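You operate a simulated robot arm through the tools that you are given. There is no shell and no other tool. Be economical: measure what you need, move in short steps, check, and stop when the job is done.

Carry out the task below with a simulated robot arm. There is one attempt and no reset: what you move stays moved.

TASK
Stand the teal stamp booklet under the magnifier's silver lens.
Fine: it is in the teal-knob drawer; shut that after, and swing the lens over the booklet once it stands. Leave the white eraser.
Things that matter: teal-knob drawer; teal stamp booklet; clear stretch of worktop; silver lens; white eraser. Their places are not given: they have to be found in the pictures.

It is judged by the outcome, as a careful person would: the job done as asked, and still so three seconds after it is handed in. It fails if anything else is knocked over, pushed out of place, dropped, spilled or broken.

THE ROBOT
A 6-joint arm with a two-finger parallel gripper, fixed in place. Base frame: the origin is at the foot of the arm, x ahead of it, y to its left, z up; the work surface is at about z = 0.782. Lengths are in m, angles in degrees, forces in N, time in s.
With the tool pointing down near the work surface it reaches from about 0.24 to 0.64 m from the base axis. Its first joint turns from -66.0 to 66.0 degrees. Payload 2.7 kg.
Tool frame: the origin (TCP) lies between the finger pads and is the grasp point; the fingertips stand 0.023 m ahead of it; z points along the fingers, y is the line along which they close. The gripper opens to 0.094 m. The fingers are 0.038 m wide and 0.01 m thick; the gripper's body (0.054 by 0.096 m) begins 0.039 m behind the TCP.
Orientation is told as [roll, pitch, yaw] about the base's x, y, z axes, in that order, counted from this pose: with the fingers straight down and closing along the base's y, the tool's x points along the base's -x, its y along +y and its z along -z.

THE INTERFACE
- The arm moves only by the tool apply_moves. Its argument "targets" is a list of rows, each an object of numbers (a shift or turn left out is 0, a gripper value left out holds the last): "tx", "ty", "tz": the shift along the base's x, y, z in units of 250 mm (1.0 is 250 mm); "wx", "wy", "wz": the turn, a rotation vector about the base's x, y, z in units of 45 degrees (1.0 is 45 degrees); "jaw": the finger opening in m, from 0 to 0.094. In form: [{"tx": .., "ty": .., "tz": .., "wx": .., "wy": .., "wz": .., "jaw": ..}, ...]. A call has 1 to 8 rows; each row is the pose to reach, as a shift and turn from the pose commanded when the call began. A call with a number of a shift or a turn outside -1 to 1 is refused whole. A row lasts 0.2 s, in which the tool goes at most 0.05 m and 8.6 degrees; a call with a longer step from one row to the next is refused whole, and so is a gripper value outside its range. A pose out of reach is approached as far as the arm can. The call stops where the force on the tool passes 40 N (or 10 N more than at its start, if that is more) or the arm is blocked; 0.2 s more then pass. The fingers move at their own pace (about 0.045 m/s each) and stop on an object; they squeeze with about 26 N. The grip force told is the motor's: it shows also when the fingers shut on nothing. Time passes only in rows, and 0.2 s behind the last, so rows that repeat a pose let the fingers close. It gives the time, the measured TCP pose, the force on the tool (base axes), the opening and the grip force at its end, in the units of the frame above (readings bear some noise).
- Cameras (640 x 400 px; columns grow to the right, rows downward): "scene" is fixed at [0.0673, -0.4452, 1.3773]; the picture's right is [0.77, -0.64, 0.00], its down [-0.52, -0.62, -0.59] and it looks along [0.38, 0.45, -0.81] (base axes); focal length 294 px, centre (320, 200). "wrist" rides on the gripper at [-0.039, 0, -0.044] in the tool frame; the picture's right is [0.00, -1.00, 0.00], its down [0.97, 0.00, -0.24] and it looks along [0.24, 0.00, 0.97] (tool axes); focal length 218 px, centre (320, 200).
- grab_frame(camera): a new picture of that camera. No time passes.
- point_at(camera, pixels): for up to 12 pixels [column, row] of the newest picture of that camera ("zoom" is the newest enlarged one), the place [x, y, z] in the base frame of the surface seen there, good to about 0.002 m. No time passes.
- inspect(camera, box): a new picture of the part [left, top, right, bottom] of that camera's present view, enlarged. No time passes.
- finish_job(): hands the job in; it is judged then, once.

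Work in short steps. Measure before you move; look again where a grasp or a placing could have gone wrong, and mend it. You have 80 turns and 54 pictures in all, those below and enlarged ones among them. Open the gripper and draw the arm clear of the work before you hand the job in, unless the task says otherwise; then end with one line.

The tools are called after "Request:" as name(argument=value, ...) on one line, values as JSON. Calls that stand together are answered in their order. apply_moves: Moves the arm, as the interface text tells. Its arguments: {"type":"object","properties":{"targets":{"type":"array","items":{"type":"object","properties":{"tx":{"type":"number"},"ty":{"type":"number"},"tz":{"type":"number"},"wx":{"type":"number"},"wy":{"type":"number"},"wz":{"type":"number"},"jaw":{"type":"number"}}}}},"required":["targets"]} The other tools are called the same way: grab_frame (camera) takes a picture; point_at (camera, pixels) gives the place of the surface under pixels of a picture; inspect (camera, box) takes an enlarged picture of a part of a camera's view; finish_job () hands the job in.

At the start:

```text
time_s: 0.0
tcp_pos: [0.3002, -0.1654, 1.0885]
orientation: [-0.1, 0.1, -0.2]
wrist_force: [0.0, 0.1, -1.0]
finger_gap: 0.0938
finger_force: 0.0
```

scene: 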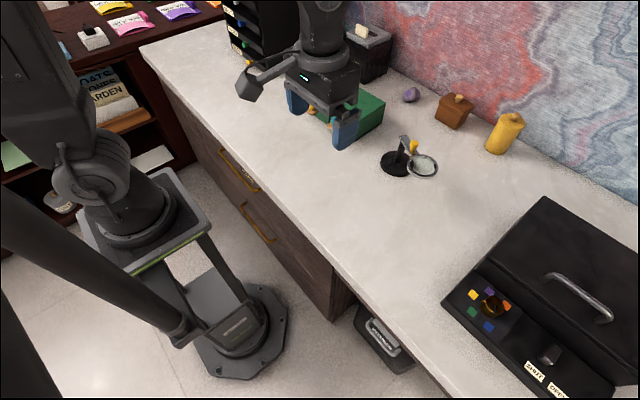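
wrist: 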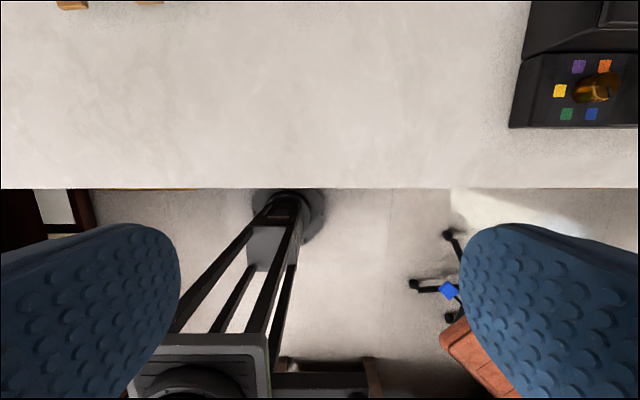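

The scene shows a green box behind the gripper (around 350,110) and a magnifier at (405,160). I enlarge those areas.

Request:
inspect(camera="scene", box=[220, 0, 400, 160])

Request:
inspect(camera="scene", box=[360, 70, 540, 190])

```text
2.50 times, centred on (310, 80) of scene
```

zoom: 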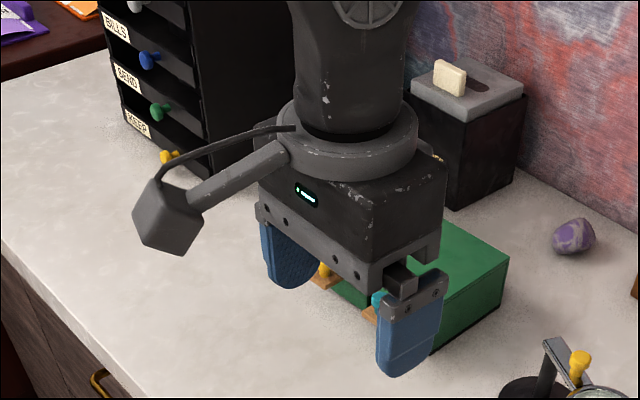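

```text
3.33 times, centred on (450, 130) of scene
```

zoom: 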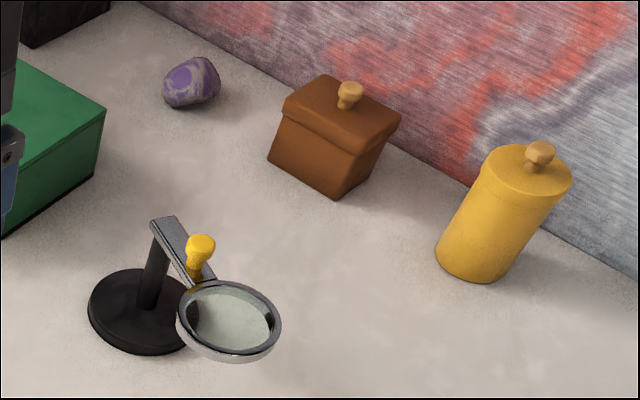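

A green box with two small knobs (teal and yellow) is hidden behind the gripper. I measure some points and draw the arm back out of the view.

Request:
point_at(camera="scene", pixels=[[372, 105], [384, 103], [345, 120], [311, 110], [396, 168], [403, 143], [413, 146], [424, 165], [437, 172], [327, 122], [410, 95], [361, 32]])

Request:
apply_moves(targets=[{"ty": 0.2}, {"ty": 0.4}, {"ty": 0.6}, {"ty": 0.8}, {"ty": 1.0}])

Request:
grab_frame(camera="scene")

Request:
grab_frame(camera="wrist")

```text
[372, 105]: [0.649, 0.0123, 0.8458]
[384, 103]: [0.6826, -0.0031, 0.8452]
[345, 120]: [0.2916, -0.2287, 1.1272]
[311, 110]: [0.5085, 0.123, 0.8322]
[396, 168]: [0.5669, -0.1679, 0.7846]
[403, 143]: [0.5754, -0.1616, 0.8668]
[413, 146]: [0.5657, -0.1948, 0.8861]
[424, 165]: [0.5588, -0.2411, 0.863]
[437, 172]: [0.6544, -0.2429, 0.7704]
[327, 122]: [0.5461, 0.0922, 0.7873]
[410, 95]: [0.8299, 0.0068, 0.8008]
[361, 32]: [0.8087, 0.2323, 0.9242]
```

```text
time_s: 1.2
tcp_pos: [0.3002, 0.0851, 1.0882]
orientation: [-0.1, 0.1, -0.1]
wrist_force: [-0.6, -0.4, 0.1]
finger_gap: 0.0939
finger_force: 0.0
```

```text
49 pictures are left
```

scene: 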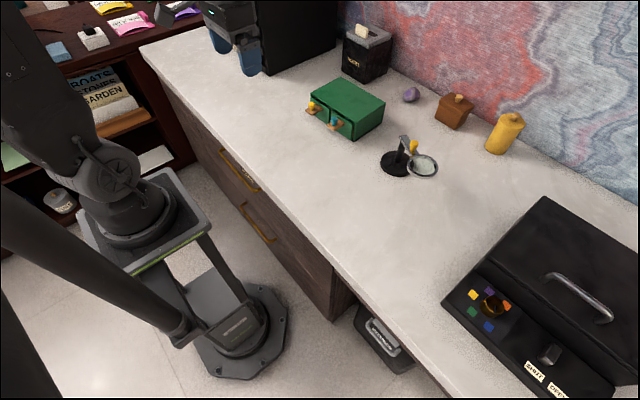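

```text
48 pictures are left
```

wrist: 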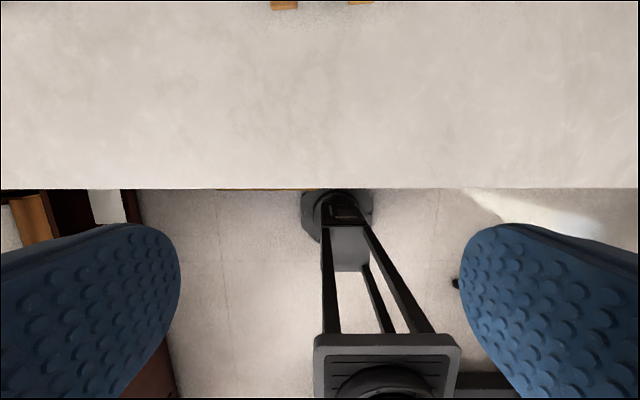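

Request:
inspect(camera="scene", box=[290, 65, 410, 145])

Request:
inspect(camera="scene", box=[370, 125, 460, 185])

```text
5.00 times, centred on (350, 105) of scene
```

zoom: 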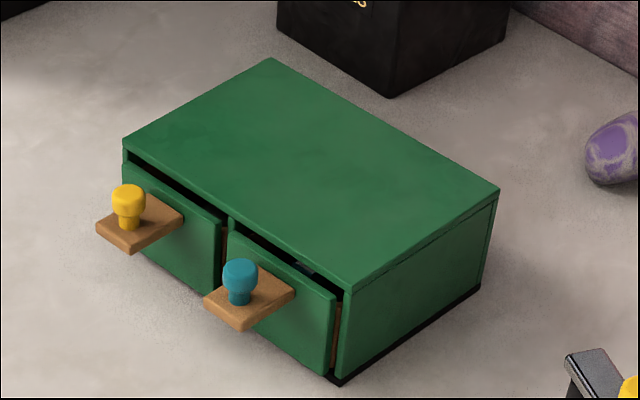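

```text
6.67 times, centred on (415, 155) of scene
```

zoom: 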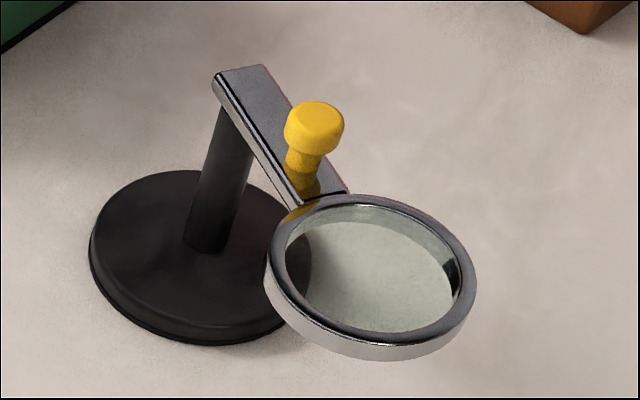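

Request:
point_at(camera="zoom", pixels=[[315, 112], [240, 85], [230, 75], [325, 190], [368, 205], [466, 285], [370, 345], [272, 265], [207, 245], [130, 215], [180, 175], [175, 325]])

Request:
point_at(camera="scene", pixels=[[334, 118], [334, 124], [332, 127], [340, 130], [345, 119], [311, 103], [346, 118], [360, 122], [324, 93], [389, 103], [344, 77], [361, 136]])

```text
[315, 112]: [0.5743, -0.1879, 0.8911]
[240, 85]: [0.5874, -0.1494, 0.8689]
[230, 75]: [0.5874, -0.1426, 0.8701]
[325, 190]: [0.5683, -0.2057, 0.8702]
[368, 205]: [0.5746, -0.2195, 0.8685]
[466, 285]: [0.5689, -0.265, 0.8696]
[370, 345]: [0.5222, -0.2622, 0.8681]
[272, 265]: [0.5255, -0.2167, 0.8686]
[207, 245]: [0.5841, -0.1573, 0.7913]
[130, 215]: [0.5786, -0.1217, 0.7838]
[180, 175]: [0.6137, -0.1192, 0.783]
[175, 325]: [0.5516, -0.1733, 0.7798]
```

```text
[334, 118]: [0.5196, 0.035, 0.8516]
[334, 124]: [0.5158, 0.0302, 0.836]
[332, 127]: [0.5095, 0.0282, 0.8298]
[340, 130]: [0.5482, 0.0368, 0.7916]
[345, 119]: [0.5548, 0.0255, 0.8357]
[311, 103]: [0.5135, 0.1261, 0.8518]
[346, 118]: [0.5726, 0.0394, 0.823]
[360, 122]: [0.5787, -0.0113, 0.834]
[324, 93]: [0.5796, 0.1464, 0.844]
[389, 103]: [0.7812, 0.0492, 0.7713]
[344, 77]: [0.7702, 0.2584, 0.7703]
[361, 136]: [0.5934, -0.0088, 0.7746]
```

The teal knob is at about (0.520, 0.035, 0.85), standing on a tab of the right-hand drawer, whose front faces -x at x≈0.58. I move above it and look with the wrist camera.

Request:
apply_moves(targets=[{"tx": 0.15, "ty": -0.03, "tz": -0.05}, {"tx": 0.3, "ty": -0.07, "tz": -0.12}, {"tx": 0.45, "ty": -0.1, "tz": -0.2}, {"tx": 0.6, "ty": -0.14, "tz": -0.29}, {"tx": 0.74, "ty": -0.17, "tz": -0.4}, {"tx": 0.82, "ty": -0.19, "tz": -0.52}, {"tx": 0.876, "ty": -0.204, "tz": -0.632}])

Request:
grab_frame(camera="wrist")

```text
time_s: 2.8
tcp_pos: [0.5197, 0.0313, 0.9304]
orientation: [0.1, 0.1, -0.2]
wrist_force: [-0.9, 0.3, -0.3]
finger_gap: 0.0942
finger_force: 0.1
```

```text
45 pictures are left
```

wrist: 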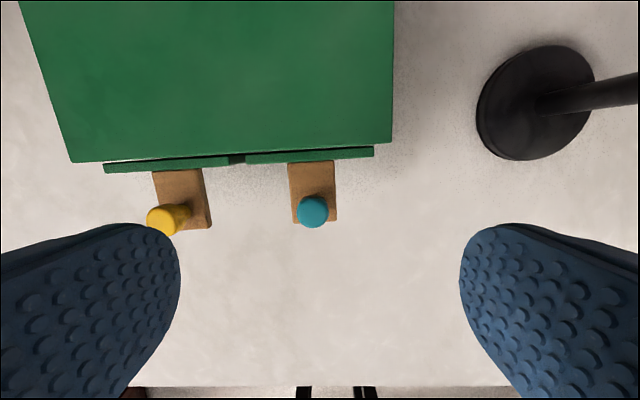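

Request:
point_at(camera="wrist", pixels=[[313, 206], [300, 212], [326, 212], [292, 170], [334, 168], [310, 160], [75, 160], [390, 143], [250, 160], [372, 152], [335, 219], [296, 221]])

```text
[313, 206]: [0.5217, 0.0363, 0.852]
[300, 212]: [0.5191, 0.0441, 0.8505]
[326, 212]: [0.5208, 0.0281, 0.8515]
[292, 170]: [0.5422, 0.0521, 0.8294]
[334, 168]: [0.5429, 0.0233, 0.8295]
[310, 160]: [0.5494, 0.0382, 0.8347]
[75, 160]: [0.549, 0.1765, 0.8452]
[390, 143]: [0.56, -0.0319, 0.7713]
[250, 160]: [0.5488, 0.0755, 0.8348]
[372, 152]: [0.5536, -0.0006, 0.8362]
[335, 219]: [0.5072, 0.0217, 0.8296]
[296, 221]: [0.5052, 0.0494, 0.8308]
```

Knob centre (0.521, 0.036), top 0.852, tab at 0.830. I narrow the jaw, go down so the tips are just above the tab, and close.

Request:
apply_moves(targets=[{"ty": 0.018, "jaw": 0.05}, {"ty": 0.018, "tz": -0.1, "jaw": 0.05}, {"ty": 0.018, "tz": -0.2, "jaw": 0.05}, {"ty": 0.018, "tz": -0.288, "jaw": 0.05}, {"ty": 0.018, "tz": -0.288, "jaw": 0.01}, {"ty": 0.018, "tz": -0.288, "jaw": 0.01}, {"ty": 0.018, "tz": -0.288, "jaw": 0.01}])

```text
time_s: 4.4
tcp_pos: [0.5192, 0.0373, 0.8593]
orientation: [-0.1, 0.0, -0.2]
wrist_force: [0.3, -4.7, 0.5]
finger_gap: 0.0195
finger_force: 26.3
```

Gripped at 0.0195 m. Now I pull along (-1, -0.05) by 70 mm in small steps.

Request:
apply_moves(targets=[{"tx": -0.04, "ty": -0.002}, {"tx": -0.08, "ty": -0.004}, {"tx": -0.12, "ty": -0.006}, {"tx": -0.16, "ty": -0.008}, {"tx": -0.2, "ty": -0.01}, {"tx": -0.24, "ty": -0.012}, {"tx": -0.28, "ty": -0.014}])

Request:
grab_frame(camera="wrist")

Request:
grab_frame(camera="scene")

```text
time_s: 6.0
tcp_pos: [0.4487, 0.035, 0.8588]
orientation: [0.0, 0.0, -0.2]
wrist_force: [0.8, -12.9, 6.2]
finger_gap: 0.0194
finger_force: 25.7
```

```text
44 pictures are left
```

wrist: 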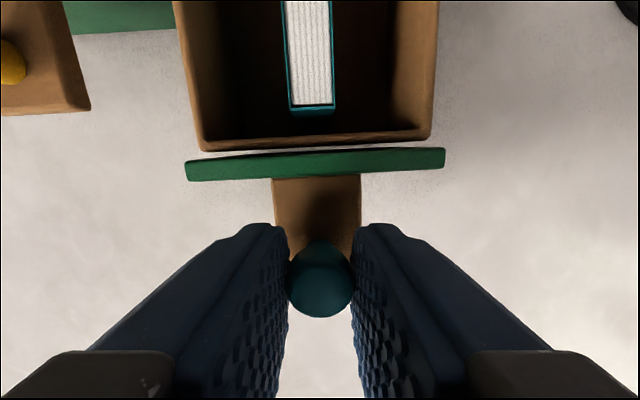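

```text
43 pictures are left
```

scene: 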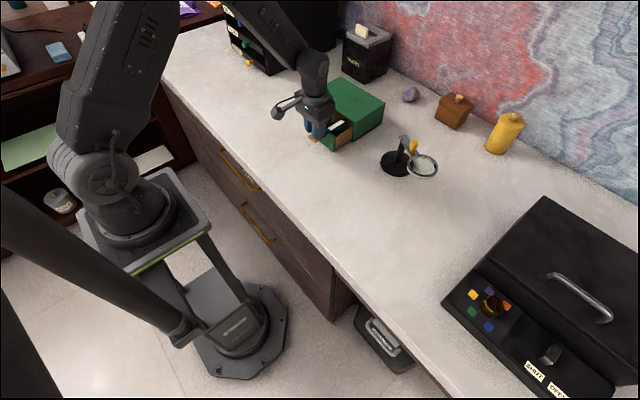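

The booklet stands on edge in the drawer. I measure it and the drawer.

Request:
point_at(camera="wrist", pixels=[[310, 100], [290, 105], [335, 105], [308, 5], [286, 5], [330, 5], [250, 100], [420, 80], [190, 60], [380, 60], [312, 165], [120, 15]])

Request:
inspect(camera="scene", box=[290, 65, 410, 145])

```text
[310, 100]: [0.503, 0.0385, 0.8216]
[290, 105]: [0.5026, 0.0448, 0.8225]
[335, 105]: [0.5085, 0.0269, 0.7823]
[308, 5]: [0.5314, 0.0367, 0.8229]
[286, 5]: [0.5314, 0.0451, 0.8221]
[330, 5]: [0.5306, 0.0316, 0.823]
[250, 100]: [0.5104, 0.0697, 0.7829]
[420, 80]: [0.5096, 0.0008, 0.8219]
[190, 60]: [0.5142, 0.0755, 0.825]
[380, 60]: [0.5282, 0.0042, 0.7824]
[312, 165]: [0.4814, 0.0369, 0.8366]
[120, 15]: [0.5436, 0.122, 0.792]
```

```text
5.00 times, centred on (350, 105) of scene
```

zoom: 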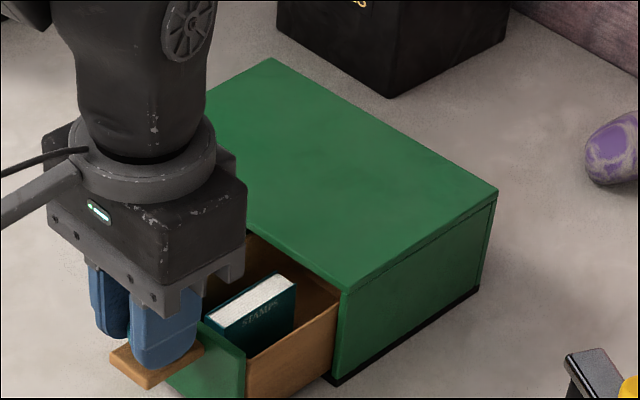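

Booklet: top z 0.822, about 16 mm thick, standing in the drawer. I pull another 12 mm, easing the sideways force, then let go and rise to look.

Request:
apply_moves(targets=[{"tx": -0.024, "ty": -0.008}, {"tx": -0.048, "ty": -0.01}, {"tx": -0.048, "ty": -0.01, "jaw": 0.045}, {"tx": -0.048, "ty": -0.01, "jaw": 0.045}, {"tx": -0.048, "ty": -0.01, "tz": 0.12}, {"tx": -0.048, "ty": -0.01, "tz": 0.28}, {"tx": 0.1, "ty": -0.01, "tz": 0.28}, {"tx": 0.26, "ty": 0.0, "tz": 0.28}])

Request:
grab_frame(camera="wrist")

```text
time_s: 7.8
tcp_pos: [0.5138, 0.0342, 0.9299]
orientation: [0.0, 0.0, 0.0]
wrist_force: [-0.2, -0.3, 0.0]
finger_gap: 0.0447
finger_force: 0.0
```

```text
41 pictures are left
```

wrist: 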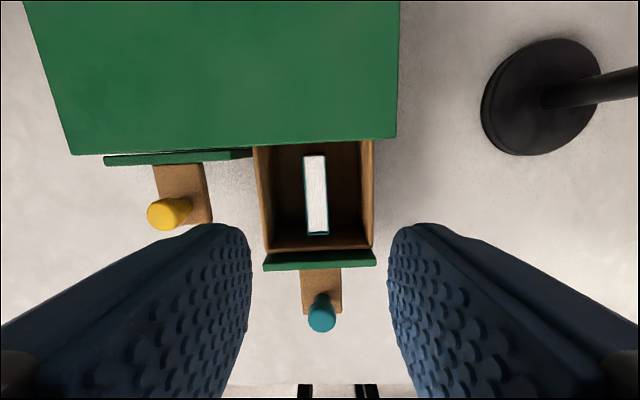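

Request:
point_at(camera="wrist", pixels=[[305, 158], [325, 158], [308, 233], [327, 233], [257, 170], [272, 200], [371, 190], [355, 195], [430, 180], [210, 200], [322, 305], [360, 145]])

Request:
inspect(camera="wrist", box=[240, 130, 400, 260])

```text
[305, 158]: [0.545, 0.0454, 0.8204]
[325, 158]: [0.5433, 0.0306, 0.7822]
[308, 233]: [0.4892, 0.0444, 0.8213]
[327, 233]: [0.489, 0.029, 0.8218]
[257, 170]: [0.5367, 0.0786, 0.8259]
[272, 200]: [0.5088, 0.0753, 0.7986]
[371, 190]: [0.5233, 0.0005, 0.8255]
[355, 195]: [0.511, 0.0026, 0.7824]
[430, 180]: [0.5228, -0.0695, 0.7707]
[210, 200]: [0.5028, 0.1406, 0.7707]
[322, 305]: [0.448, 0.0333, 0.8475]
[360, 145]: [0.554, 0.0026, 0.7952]
```

```text
3.08 times, centred on (320, 195) of wrist
```

zoom: 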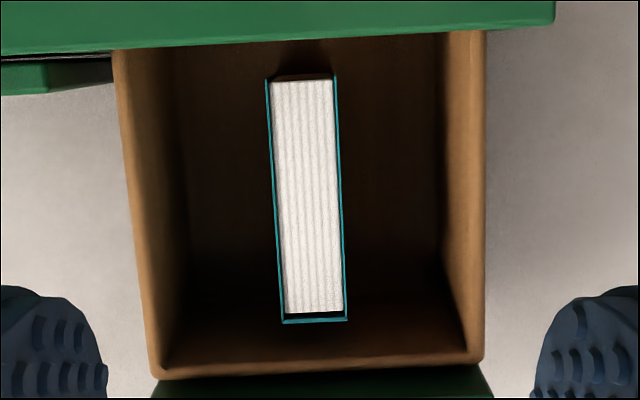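

Booklet centre (0.517, 0.0375), z 0.782–0.8215, yaw about +3°; worktop z 0.771. I descend with a 34 mm opening between the drawer walls and close.

Request:
apply_moves(targets=[{"tx": 0.012, "ty": 0.014, "wz": 0.06, "jaw": 0.034}, {"tx": 0.012, "ty": 0.014, "tz": -0.12, "wz": 0.06}, {"tx": 0.012, "ty": 0.014, "tz": -0.24, "wz": 0.06}, {"tx": 0.012, "ty": 0.014, "tz": -0.36, "wz": 0.06}, {"tx": 0.012, "ty": 0.014, "tz": -0.46, "wz": 0.06}])

Request:
grab_frame(camera="wrist")

```text
time_s: 9.0
tcp_pos: [0.5183, 0.0364, 0.8149]
orientation: [0.1, -0.1, 2.5]
wrist_force: [0.3, 0.1, 0.1]
finger_gap: 0.0338
finger_force: 0.1
```

```text
39 pictures are left
```

wrist: 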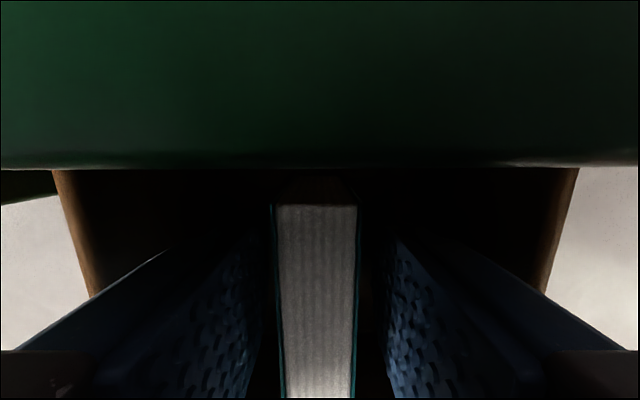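

Booklet centred between the fingers (col ~318). Close and lift straight up 90 mm.

Request:
apply_moves(targets=[{"jaw": 0.005}, {"jaw": 0.005}, {"jaw": 0.005}, {"tz": 0.08}, {"tz": 0.2}, {"tz": 0.36}])

Request:
grab_frame(camera="wrist")

Request:
grab_frame(camera="scene")

```text
time_s: 10.4
tcp_pos: [0.518, 0.0364, 0.9038]
orientation: [-0.1, -0.1, 2.6]
wrist_force: [-0.9, 0.1, -0.5]
finger_gap: 0.015
finger_force: 26.0
```

```text
38 pictures are left
```

wrist: 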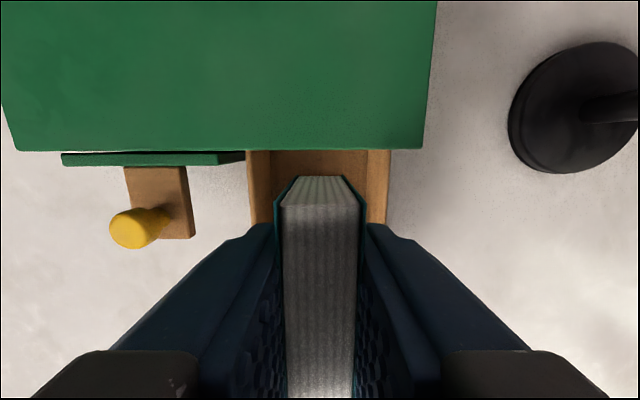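

```text
37 pictures are left
```

scene: 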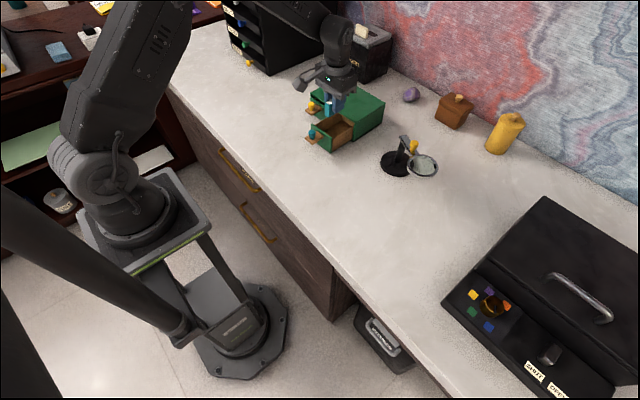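

Held (gap 0.015). I measure the magnifier's base disc and the lens with both cameras to get the pivot.

Request:
point_at(camera="wrist", pixels=[[514, 115], [605, 46], [545, 165], [612, 160], [590, 108], [635, 108], [530, 75]])

Request:
inspect(camera="scene", box=[370, 125, 450, 185])

```text
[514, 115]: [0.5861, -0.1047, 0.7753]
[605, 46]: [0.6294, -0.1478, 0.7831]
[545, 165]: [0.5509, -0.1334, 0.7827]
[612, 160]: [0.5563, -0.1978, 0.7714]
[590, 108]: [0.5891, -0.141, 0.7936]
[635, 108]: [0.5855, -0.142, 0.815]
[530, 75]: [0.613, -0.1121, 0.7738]
```

```text
6.67 times, centred on (410, 155) of scene
```

zoom: 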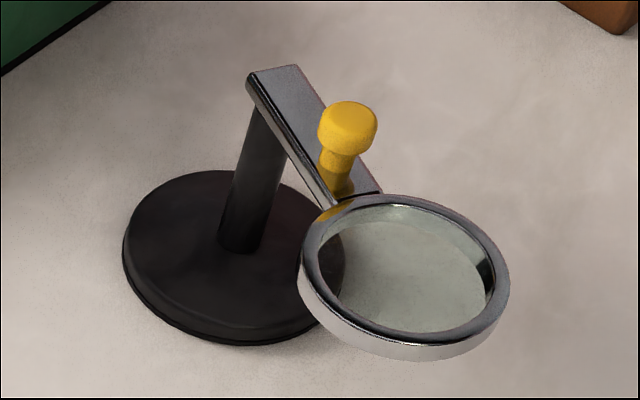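

Pivot ≈ (0.588, -0.150), lens radius ≈ 0.034 at 0.0995 m from pivot, now pointing toward (-0.4,-0.9). I'll stand the booklet at (0.489, -0.150), clear of the base disc and present lens position. Moving above it first.

Request:
apply_moves(targets=[{"tx": -0.03, "ty": -0.1}, {"tx": -0.07, "ty": -0.25, "wz": -0.03}, {"tx": -0.116, "ty": -0.42, "wz": -0.06}, {"tx": -0.116, "ty": -0.59, "wz": -0.06}, {"tx": -0.116, "ty": -0.746, "wz": -0.06}, {"tx": -0.116, "ty": -0.746, "tz": -0.15, "wz": -0.06}, {"tx": -0.116, "ty": -0.746, "tz": -0.3, "wz": -0.06}])

Request:
grab_frame(camera="wrist")

Request:
inspect(camera="scene", box=[310, 100, 470, 200])

```text
time_s: 12.0
tcp_pos: [0.4889, -0.1493, 0.8276]
orientation: [0.0, -0.1, -0.1]
wrist_force: [0.4, -0.4, -0.1]
finger_gap: 0.0153
finger_force: 26.4
```

```text
35 pictures are left
```

wrist: 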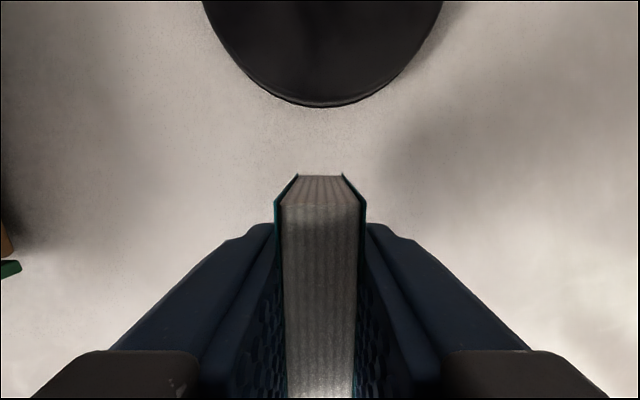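

```text
4.00 times, centred on (390, 150) of scene
```

zoom: 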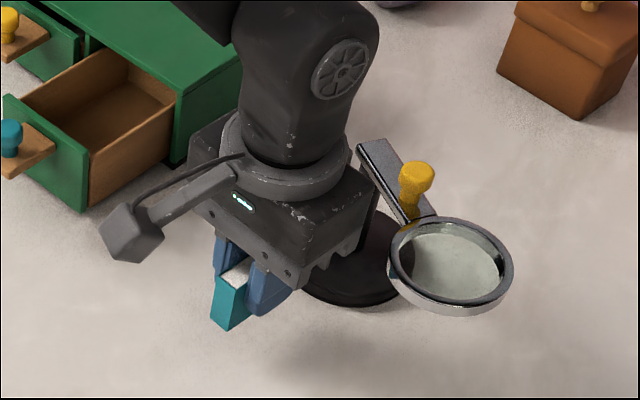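

Well aligned with the base disc centred ahead (col ~322). Lower the last 23.5 mm gently to the surface (TCP ≈ 0.804).

Request:
apply_moves(targets=[{"tz": -0.05}, {"tz": -0.08}, {"tz": -0.09}, {"tz": -0.096}])

```text
time_s: 13.0
tcp_pos: [0.4887, -0.148, 0.805]
orientation: [0.0, -0.1, -0.2]
wrist_force: [-0.7, 0.0, -0.5]
finger_gap: 0.0152
finger_force: 25.7
```

Request:
apply_moves(targets=[{"tz": -0.003}, {"tz": -0.006}])

Request:
inspect(camera="scene", box=[340, 130, 420, 190])

```text
time_s: 13.6
tcp_pos: [0.4903, -0.1487, 0.8033]
orientation: [0.0, 0.0, -0.1]
wrist_force: [0.1, 0.1, 0.0]
finger_gap: 0.0153
finger_force: 26.1
```

```text
6.67 times, centred on (380, 160) of scene
```

zoom: 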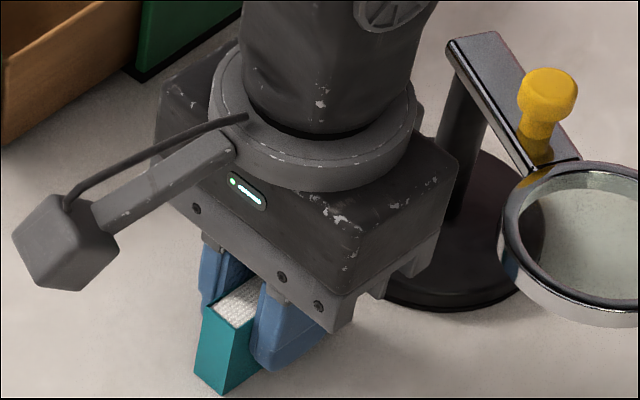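

Request:
point_at(camera="zoom", pixels=[[220, 385], [221, 395], [240, 360], [160, 370]])

Request:
apply_moves(targets=[{"tz": -0.004}, {"tz": -0.008}])

```text
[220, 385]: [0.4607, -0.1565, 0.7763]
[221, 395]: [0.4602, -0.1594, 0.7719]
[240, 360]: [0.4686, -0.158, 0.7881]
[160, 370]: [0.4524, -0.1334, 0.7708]
```

```text
time_s: 14.2
tcp_pos: [0.4897, -0.149, 0.8037]
orientation: [0.0, -0.1, -0.1]
wrist_force: [-4.1, 1.7, 10.0]
finger_gap: 0.0149
finger_force: 25.8
```

Contact is felt (10 N up). I ease off 1.5 mm and open gently to 34 mm, then rise.

Request:
apply_moves(targets=[{"tz": 0.005}, {"tz": 0.005, "jaw": 0.022}, {"tz": 0.005, "jaw": 0.036}, {"tz": 0.005, "jaw": 0.036}, {"tz": 0.08}, {"tz": 0.2}, {"tz": 0.38}])

Request:
grab_frame(camera="wrist")

```text
time_s: 15.8
tcp_pos: [0.4875, -0.1506, 0.8975]
orientation: [0.0, -0.1, -0.1]
wrist_force: [0.0, 0.4, 0.6]
finger_gap: 0.036
finger_force: 0.0
```

```text
32 pictures are left
```

wrist: 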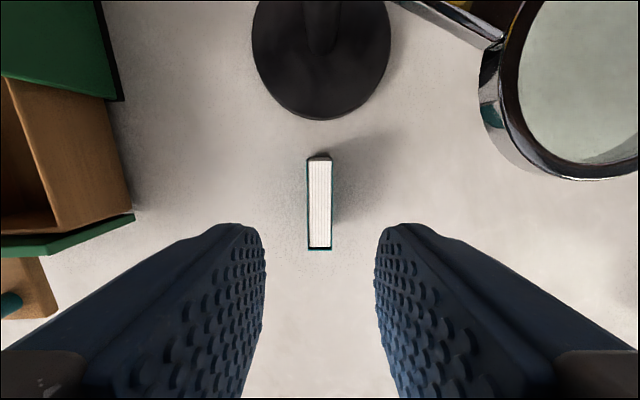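

The booklet stands (320,205). Now to the teal knob to shut the drawer; I go above it and look.

Request:
apply_moves(targets=[{"tz": 0.12}, {"tx": -0.04, "ty": 0.17, "tz": 0.14}, {"tx": -0.08, "ty": 0.36, "tz": 0.14}, {"tx": -0.12, "ty": 0.55, "tz": 0.14}, {"tx": -0.16, "ty": 0.738, "tz": 0.14, "jaw": 0.05}])

Request:
grab_frame(camera="wrist")

```text
time_s: 17.0
tcp_pos: [0.448, 0.0359, 0.9313]
orientation: [0.0, -0.1, -0.1]
wrist_force: [-1.2, -1.5, 0.3]
finger_gap: 0.0502
finger_force: 0.1
```

```text
31 pictures are left
```

wrist: 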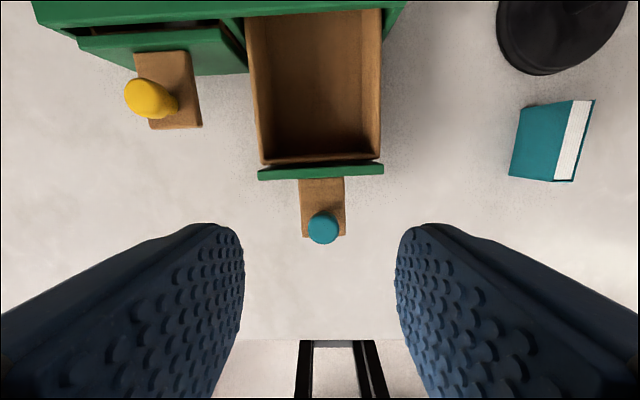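

Request:
point_at(camera="wrist", pixels=[[323, 220], [312, 228], [335, 228], [323, 241], [370, 169], [140, 85]])

```text
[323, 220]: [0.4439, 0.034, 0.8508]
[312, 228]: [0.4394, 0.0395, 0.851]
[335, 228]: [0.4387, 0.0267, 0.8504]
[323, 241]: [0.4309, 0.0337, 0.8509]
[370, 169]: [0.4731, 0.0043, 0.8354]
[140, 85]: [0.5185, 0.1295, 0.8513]
```

Knob centre (0.439, 0.0335). Descend, grip, and then push in.

Request:
apply_moves(targets=[{"tx": -0.036, "ty": -0.01}, {"tx": -0.036, "ty": -0.01, "tz": -0.15}, {"tx": -0.036, "ty": -0.01, "tz": -0.29}, {"tx": -0.036, "ty": -0.01, "tz": -0.29, "jaw": 0.01}, {"tx": -0.036, "ty": -0.01, "tz": -0.29, "jaw": 0.01}, {"tx": -0.036, "ty": -0.01, "tz": -0.29, "jaw": 0.01}])

Request:
apply_moves(targets=[{"tx": 0.05, "ty": 0.003}, {"tx": 0.1, "ty": 0.006}, {"tx": 0.15, "ty": 0.009}, {"tx": 0.2, "ty": 0.012}, {"tx": 0.25, "ty": 0.014}, {"tx": 0.29, "ty": 0.016}, {"tx": 0.32, "ty": 0.018}])

```text
time_s: 18.4
tcp_pos: [0.4381, 0.0334, 0.8589]
orientation: [0.0, -0.2, -0.1]
wrist_force: [-2.7, 5.3, 0.6]
finger_gap: 0.0193
finger_force: 25.4
```

```text
time_s: 20.0
tcp_pos: [0.5204, 0.0369, 0.859]
orientation: [0.1, 0.2, -0.1]
wrist_force: [-4.3, -2.3, 0.2]
finger_gap: 0.0197
finger_force: 26.3
```

Back at about the initial position; I push a little more to feel for the stop.

Request:
apply_moves(targets=[{"tx": 0.006}, {"tx": 0.012}])

Request:
inspect(camera="scene", box=[290, 65, 410, 145])

```text
time_s: 20.6
tcp_pos: [0.522, 0.0367, 0.858]
orientation: [-0.1, 0.1, -0.1]
wrist_force: [-10.0, -9.2, 0.9]
finger_gap: 0.0193
finger_force: 26.1
```

```text
5.00 times, centred on (350, 105) of scene
```

zoom: 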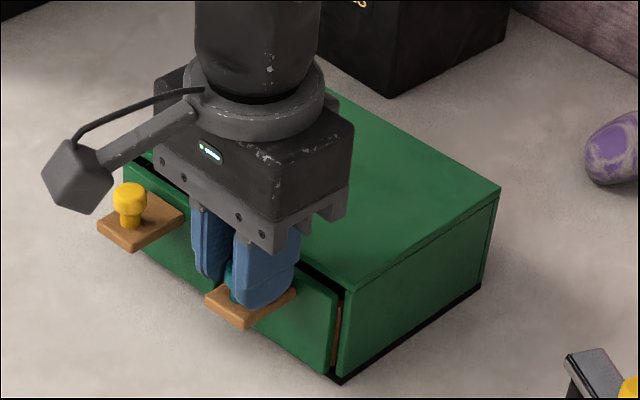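

Force rises to a stop: the drawer is shut as before. Release and rise.

Request:
apply_moves(targets=[{"tx": -0.006, "jaw": 0.05}, {"tx": -0.006, "jaw": 0.05}, {"tx": -0.006, "jaw": 0.05}, {"tx": -0.006, "tz": 0.1}, {"tx": -0.006, "tz": 0.25}, {"tx": -0.1, "tz": 0.4}])

Request:
inspect(camera="scene", box=[290, 65, 410, 145])

Request:
inspect(camera="scene", box=[340, 115, 460, 195])

```text
time_s: 22.0
tcp_pos: [0.4972, 0.0372, 0.9578]
orientation: [-0.1, -0.1, 0.0]
wrist_force: [0.6, -0.3, -0.2]
finger_gap: 0.05
finger_force: 0.1
```

```text
5.00 times, centred on (350, 105) of scene
```

zoom: 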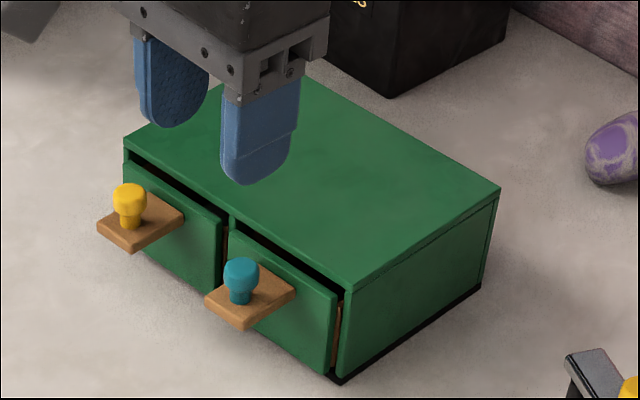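

```text
5.00 times, centred on (400, 155) of scene
```

zoom: 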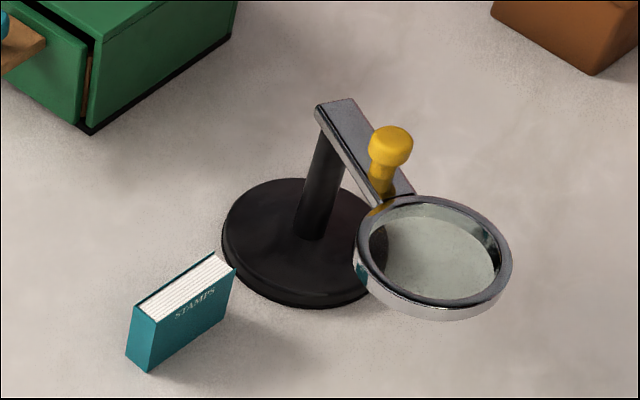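

Drawer is shut as at the start; the booklet stands upright. Now over the magnifier knob for a look.

Request:
apply_moves(targets=[{"tz": 0.05, "ty": -0.1}, {"tz": 0.05, "ty": -0.28}, {"tz": 0.05, "ty": -0.46, "tx": 0.04}, {"tz": 0.05, "ty": -0.64, "tx": 0.1}, {"tz": 0.05, "ty": -0.8, "tx": 0.17}, {"tz": 0.05, "ty": -0.9, "tx": 0.23}])

Request:
grab_frame(camera="wrist")

```text
time_s: 23.4
tcp_pos: [0.5548, -0.189, 0.9717]
orientation: [0.0, 0.0, -0.1]
wrist_force: [0.0, -0.3, -0.2]
finger_gap: 0.0499
finger_force: 0.1
```

```text
27 pictures are left
```

wrist: 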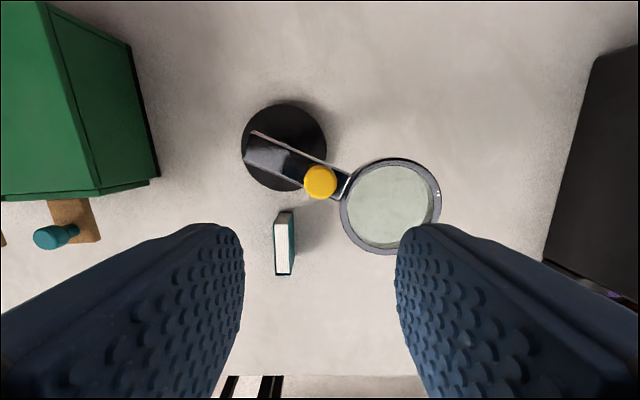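

Request:
inspect(camera="wrist", box=[230, 90, 450, 290])

Request:
point_at(camera="wrist", pixels=[[310, 179], [332, 179], [321, 168], [320, 182], [246, 155], [258, 134], [347, 185], [343, 197], [390, 159], [390, 252], [341, 205], [438, 205]])

```text
2.00 times, centred on (340, 190) of wrist
```

zoom: 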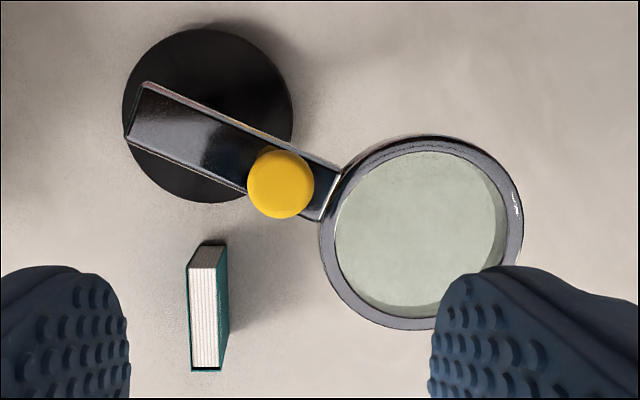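

```text
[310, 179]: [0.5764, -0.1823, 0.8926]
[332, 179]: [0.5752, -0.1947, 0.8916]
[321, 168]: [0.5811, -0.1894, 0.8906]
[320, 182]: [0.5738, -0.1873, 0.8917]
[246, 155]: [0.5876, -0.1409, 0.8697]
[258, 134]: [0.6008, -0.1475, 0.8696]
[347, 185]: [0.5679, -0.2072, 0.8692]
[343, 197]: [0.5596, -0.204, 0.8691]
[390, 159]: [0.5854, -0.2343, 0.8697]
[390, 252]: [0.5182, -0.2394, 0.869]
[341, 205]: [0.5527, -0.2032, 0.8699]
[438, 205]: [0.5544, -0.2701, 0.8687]
```

Knob centre (0.5735, -0.188), top 0.8915, bar top 0.8695; pivot ≈ (0.589,-0.151), lens azimuth ≈ 247°, booklet at azimuth 180°. I'll cage the knob loosely with the closing axis tangential (yaw +67°), then swing 67° clockwise. First turn above the knob.

Request:
apply_moves(targets=[{"tx": 0.03, "wz": 0.18, "jaw": 0.045}, {"tx": 0.075, "wz": 0.36}, {"tx": 0.075, "wz": 0.54}, {"tx": 0.075, "wz": 0.72}, {"tx": 0.075, "wz": 0.9}])

Request:
apply_moves(targets=[{"wz": 0.18}, {"wz": 0.36}, {"wz": 0.58}, {"wz": 0.58, "tz": -0.1}])

Request:
grab_frame(camera="wrist")

```text
time_s: 24.6
tcp_pos: [0.574, -0.1879, 0.971]
orientation: [0.0, 0.0, 40.5]
wrist_force: [0.0, 0.7, -0.6]
finger_gap: 0.045
finger_force: 0.1
```

```text
refused: row 3 steps farther than a row can; nothing moved
```

```text
25 pictures are left
```

wrist: 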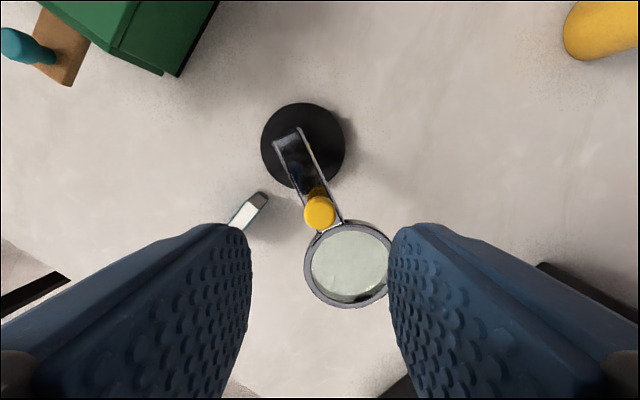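

Request:
apply_moves(targets=[{"wz": 0.18}, {"wz": 0.36}, {"wz": 0.48}, {"wz": 0.58}, {"wz": 0.58, "tz": -0.1}])

Request:
grab_frame(camera="wrist")

```text
time_s: 25.8
tcp_pos: [0.574, -0.1881, 0.946]
orientation: [-0.1, 0.0, 66.6]
wrist_force: [-0.5, 0.2, -0.1]
finger_gap: 0.045
finger_force: 0.0
```

```text
24 pictures are left
```

wrist: 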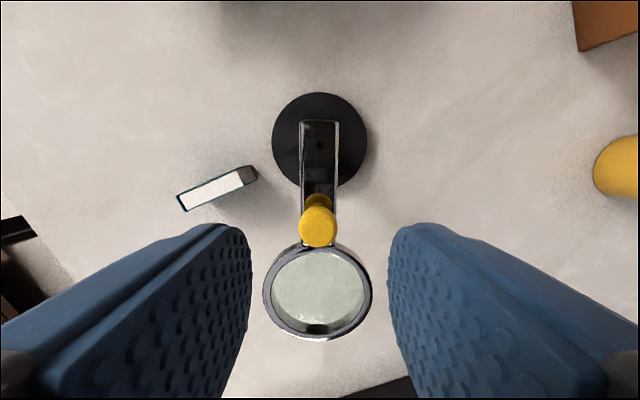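

Bar and knob are centred (col ~319) and the bar runs straight along the image. Descend to TCP 0.897 and close loosely to 24 mm.

Request:
apply_moves(targets=[{"tz": -0.1}, {"tz": -0.17}, {"tz": -0.196}, {"tz": -0.196, "jaw": 0.023}, {"tz": -0.196, "jaw": 0.023}])

Request:
grab_frame(camera="wrist")

```text
time_s: 27.0
tcp_pos: [0.5737, -0.1868, 0.8965]
orientation: [0.0, 0.1, 66.5]
wrist_force: [1.2, -0.4, -0.9]
finger_gap: 0.0229
finger_force: 0.0
```

```text
23 pictures are left
```

wrist: 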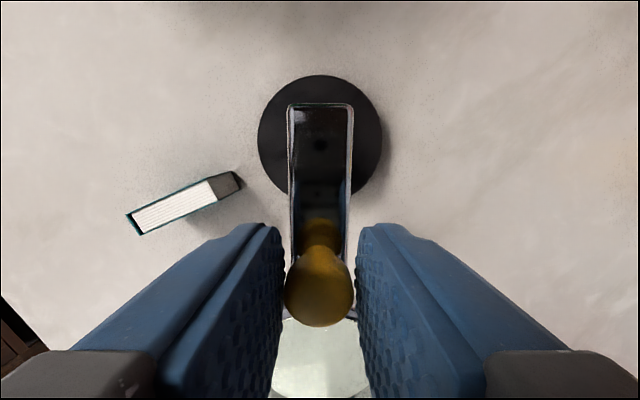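

Request:
point_at(camera="wrist", pixels=[[320, 144], [320, 104], [320, 76], [258, 140], [382, 140]])

```text
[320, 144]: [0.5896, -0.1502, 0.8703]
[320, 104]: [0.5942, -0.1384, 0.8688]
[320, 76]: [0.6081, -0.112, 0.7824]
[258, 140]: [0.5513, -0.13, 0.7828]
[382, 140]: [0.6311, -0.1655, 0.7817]
```

Pivot refined to (0.590, -0.150). Swing the first 32° clockwise along the arc, turning the gripper with it.

Request:
apply_moves(targets=[{"tx": -0.0102, "ty": 0.0052, "wz": -0.089}, {"tx": -0.0204, "ty": 0.0108, "wz": -0.178}, {"tx": -0.03, "ty": 0.0174, "wz": -0.267}, {"tx": -0.0392, "ty": 0.0244, "wz": -0.356}, {"tx": -0.0478, "ty": 0.032, "wz": -0.444}, {"tx": -0.056, "ty": 0.04, "wz": -0.533}, {"tx": -0.0634, "ty": 0.049, "wz": -0.622}, {"tx": -0.0704, "ty": 0.0584, "wz": -0.711}])

Request:
grab_frame(camera="wrist")

```text
time_s: 28.8
tcp_pos: [0.5556, -0.1733, 0.8977]
orientation: [0.0, 0.0, 34.4]
wrist_force: [0.1, 0.0, -0.4]
finger_gap: 0.0232
finger_force: 0.6
```

```text
22 pictures are left
```

wrist: 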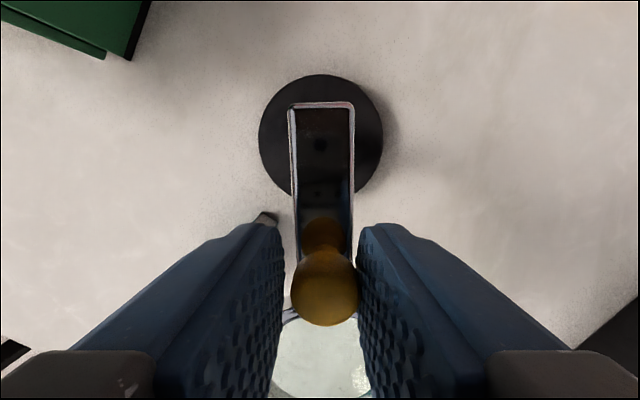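

The lens follows with no force. Swing the remaining ~35° (with a small allowance for the play).

Request:
apply_moves(targets=[{"tx": -0.0072, "ty": 0.0112, "wz": -0.102}, {"tx": -0.0132, "ty": 0.0228, "wz": -0.204}, {"tx": -0.0184, "ty": 0.0352, "wz": -0.307}, {"tx": -0.0228, "ty": 0.0476, "wz": -0.409}, {"tx": -0.026, "ty": 0.0608, "wz": -0.513}, {"tx": -0.028, "ty": 0.074, "wz": -0.616}, {"tx": -0.0292, "ty": 0.0872, "wz": -0.718}, {"tx": -0.0292, "ty": 0.1008, "wz": -0.822}])

Request:
grab_frame(camera="wrist")

Request:
inspect(camera="scene", box=[330, 105, 470, 195])

```text
time_s: 30.6
tcp_pos: [0.5488, -0.1481, 0.8968]
orientation: [0.0, 0.0, -2.5]
wrist_force: [-0.4, -1.0, 0.1]
finger_gap: 0.023
finger_force: 0.2
```

```text
21 pictures are left
```

wrist: 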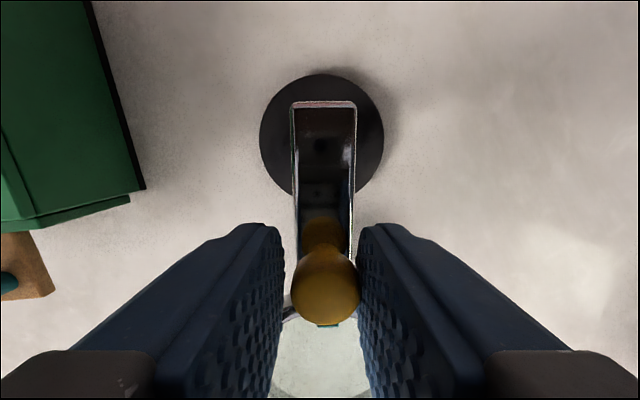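

```text
4.44 times, centred on (400, 150) of scene
```

zoom: 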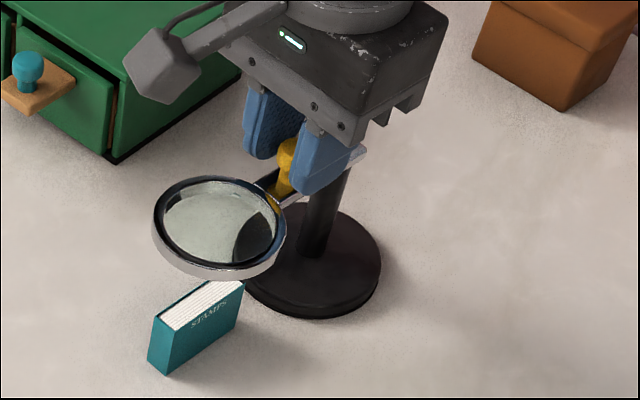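

Now open, rise straight up and look down to check alignment.

Request:
apply_moves(targets=[{"jaw": 0.045}, {"jaw": 0.045}, {"tz": 0.1}, {"tz": 0.25}, {"tz": 0.4}, {"tz": 0.4, "tx": -0.1}, {"tz": 0.4, "tx": -0.25}])

Request:
grab_frame(camera="wrist")

```text
time_s: 32.2
tcp_pos: [0.4864, -0.1472, 0.9962]
orientation: [0.0, 0.0, -2.4]
wrist_force: [-0.6, 0.4, 0.1]
finger_gap: 0.0449
finger_force: 0.0
```

```text
19 pictures are left
```

wrist: 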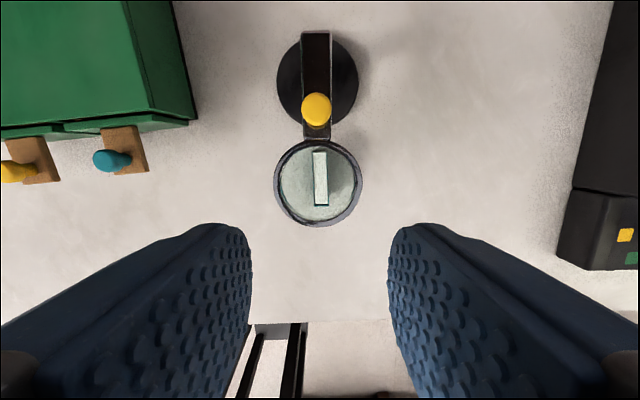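

Request:
point_at(camera="wrist", pixels=[[276, 182], [359, 182], [318, 144], [319, 223], [320, 155], [320, 203]])

Request:
apply_moves(targets=[{"tx": -0.15, "ty": 0.1, "tz": 0.1}, {"tx": -0.3, "ty": 0.2, "tz": 0.15}, {"tx": -0.45, "ty": 0.3, "tz": 0.2}, {"tx": -0.6, "ty": 0.4, "tz": 0.25}, {"tx": -0.65, "ty": 0.55, "tz": 0.3}, {"tx": -0.65, "ty": 0.7, "tz": 0.3}])

Request:
grab_frame(camera="scene")

Request:
inspect(camera="scene", box=[330, 105, 470, 195])

```text
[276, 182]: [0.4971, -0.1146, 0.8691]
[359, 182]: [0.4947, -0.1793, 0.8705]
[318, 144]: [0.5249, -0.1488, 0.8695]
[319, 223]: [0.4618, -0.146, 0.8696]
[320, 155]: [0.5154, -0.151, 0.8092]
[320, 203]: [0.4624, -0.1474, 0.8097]
```

```text
refused: row 1 steps farther than a row can; nothing moved
```

```text
18 pictures are left
```

scene: 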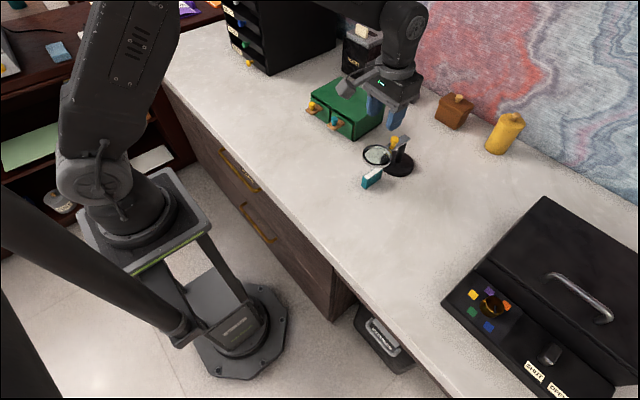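

```text
4.44 times, centred on (400, 150) of scene
```

zoom: 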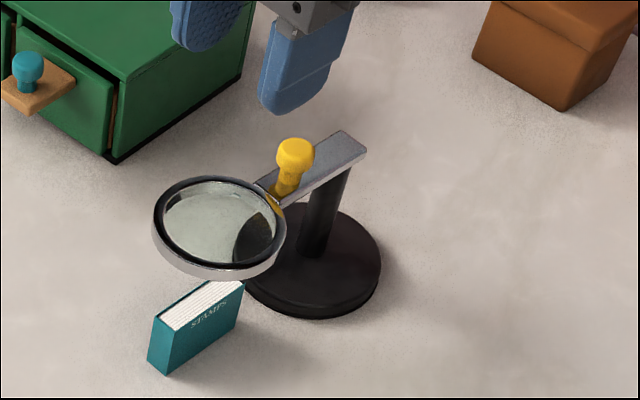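

Lens centre (0.4935,-0.147), booklet centre (0.489,-0.149): good. I check how closed the drawer really is.

Request:
inspect(camera="scene", box=[300, 80, 380, 140])

```text
6.67 times, centred on (340, 110) of scene
```

zoom: 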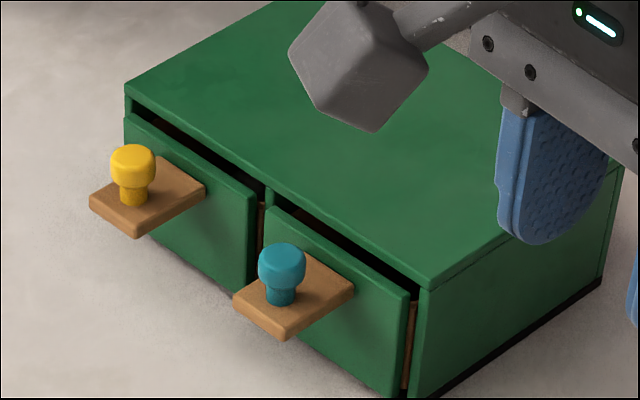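

Request:
point_at(camera="zoom", pixels=[[345, 253], [350, 228], [400, 295], [425, 275], [190, 158], [200, 140], [240, 190], [250, 172], [405, 330], [422, 330]])

```text
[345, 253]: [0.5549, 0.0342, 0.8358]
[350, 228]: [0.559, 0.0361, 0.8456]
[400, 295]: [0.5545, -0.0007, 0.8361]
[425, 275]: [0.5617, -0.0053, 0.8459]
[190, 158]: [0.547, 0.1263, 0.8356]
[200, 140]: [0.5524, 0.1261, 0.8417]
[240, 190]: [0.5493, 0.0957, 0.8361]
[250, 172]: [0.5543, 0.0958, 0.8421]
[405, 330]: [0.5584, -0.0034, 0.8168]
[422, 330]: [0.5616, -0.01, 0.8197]
```

The teal drawer front sits ~5 mm proud exactly like the untouched yellow drawer, so it is shut. I draw the arm clear.

Request:
apply_moves(targets=[{"tx": -0.1, "ty": 0.05, "tz": 0.1}, {"tx": -0.24, "ty": 0.1, "tz": 0.15}, {"tx": -0.38, "ty": 0.15, "tz": 0.2}, {"tx": -0.52, "ty": 0.2, "tz": 0.25}, {"tx": -0.65, "ty": 0.3, "tz": 0.3}, {"tx": -0.65, "ty": 0.45, "tz": 0.3, "jaw": 0.09}])

Request:
grab_frame(camera="scene")

```text
time_s: 33.6
tcp_pos: [0.3227, -0.0356, 1.0728]
orientation: [-0.1, 0.0, -2.6]
wrist_force: [0.1, 0.1, 0.5]
finger_gap: 0.0802
finger_force: 0.0
```

```text
15 pictures are left
```

scene: 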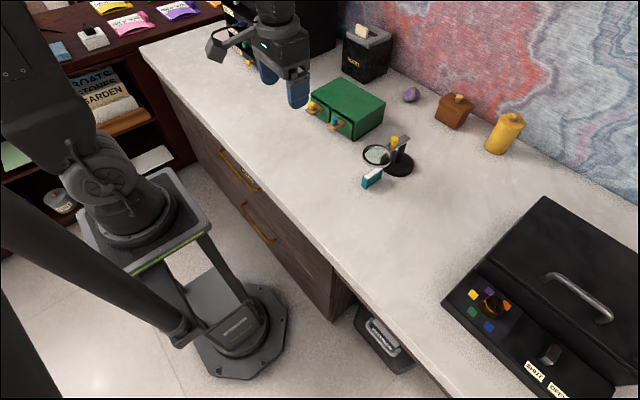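

All is in place: booklet standing under the lens, drawer shut, nothing else disturbed. Handing in.

Request:
finish_job()

```text
The job is handed in.
```

The teal stamp booklet stands upright on the worktop with the silver lens swung over it, the teal-knob drawer is shut, and I left the white eraser alone.
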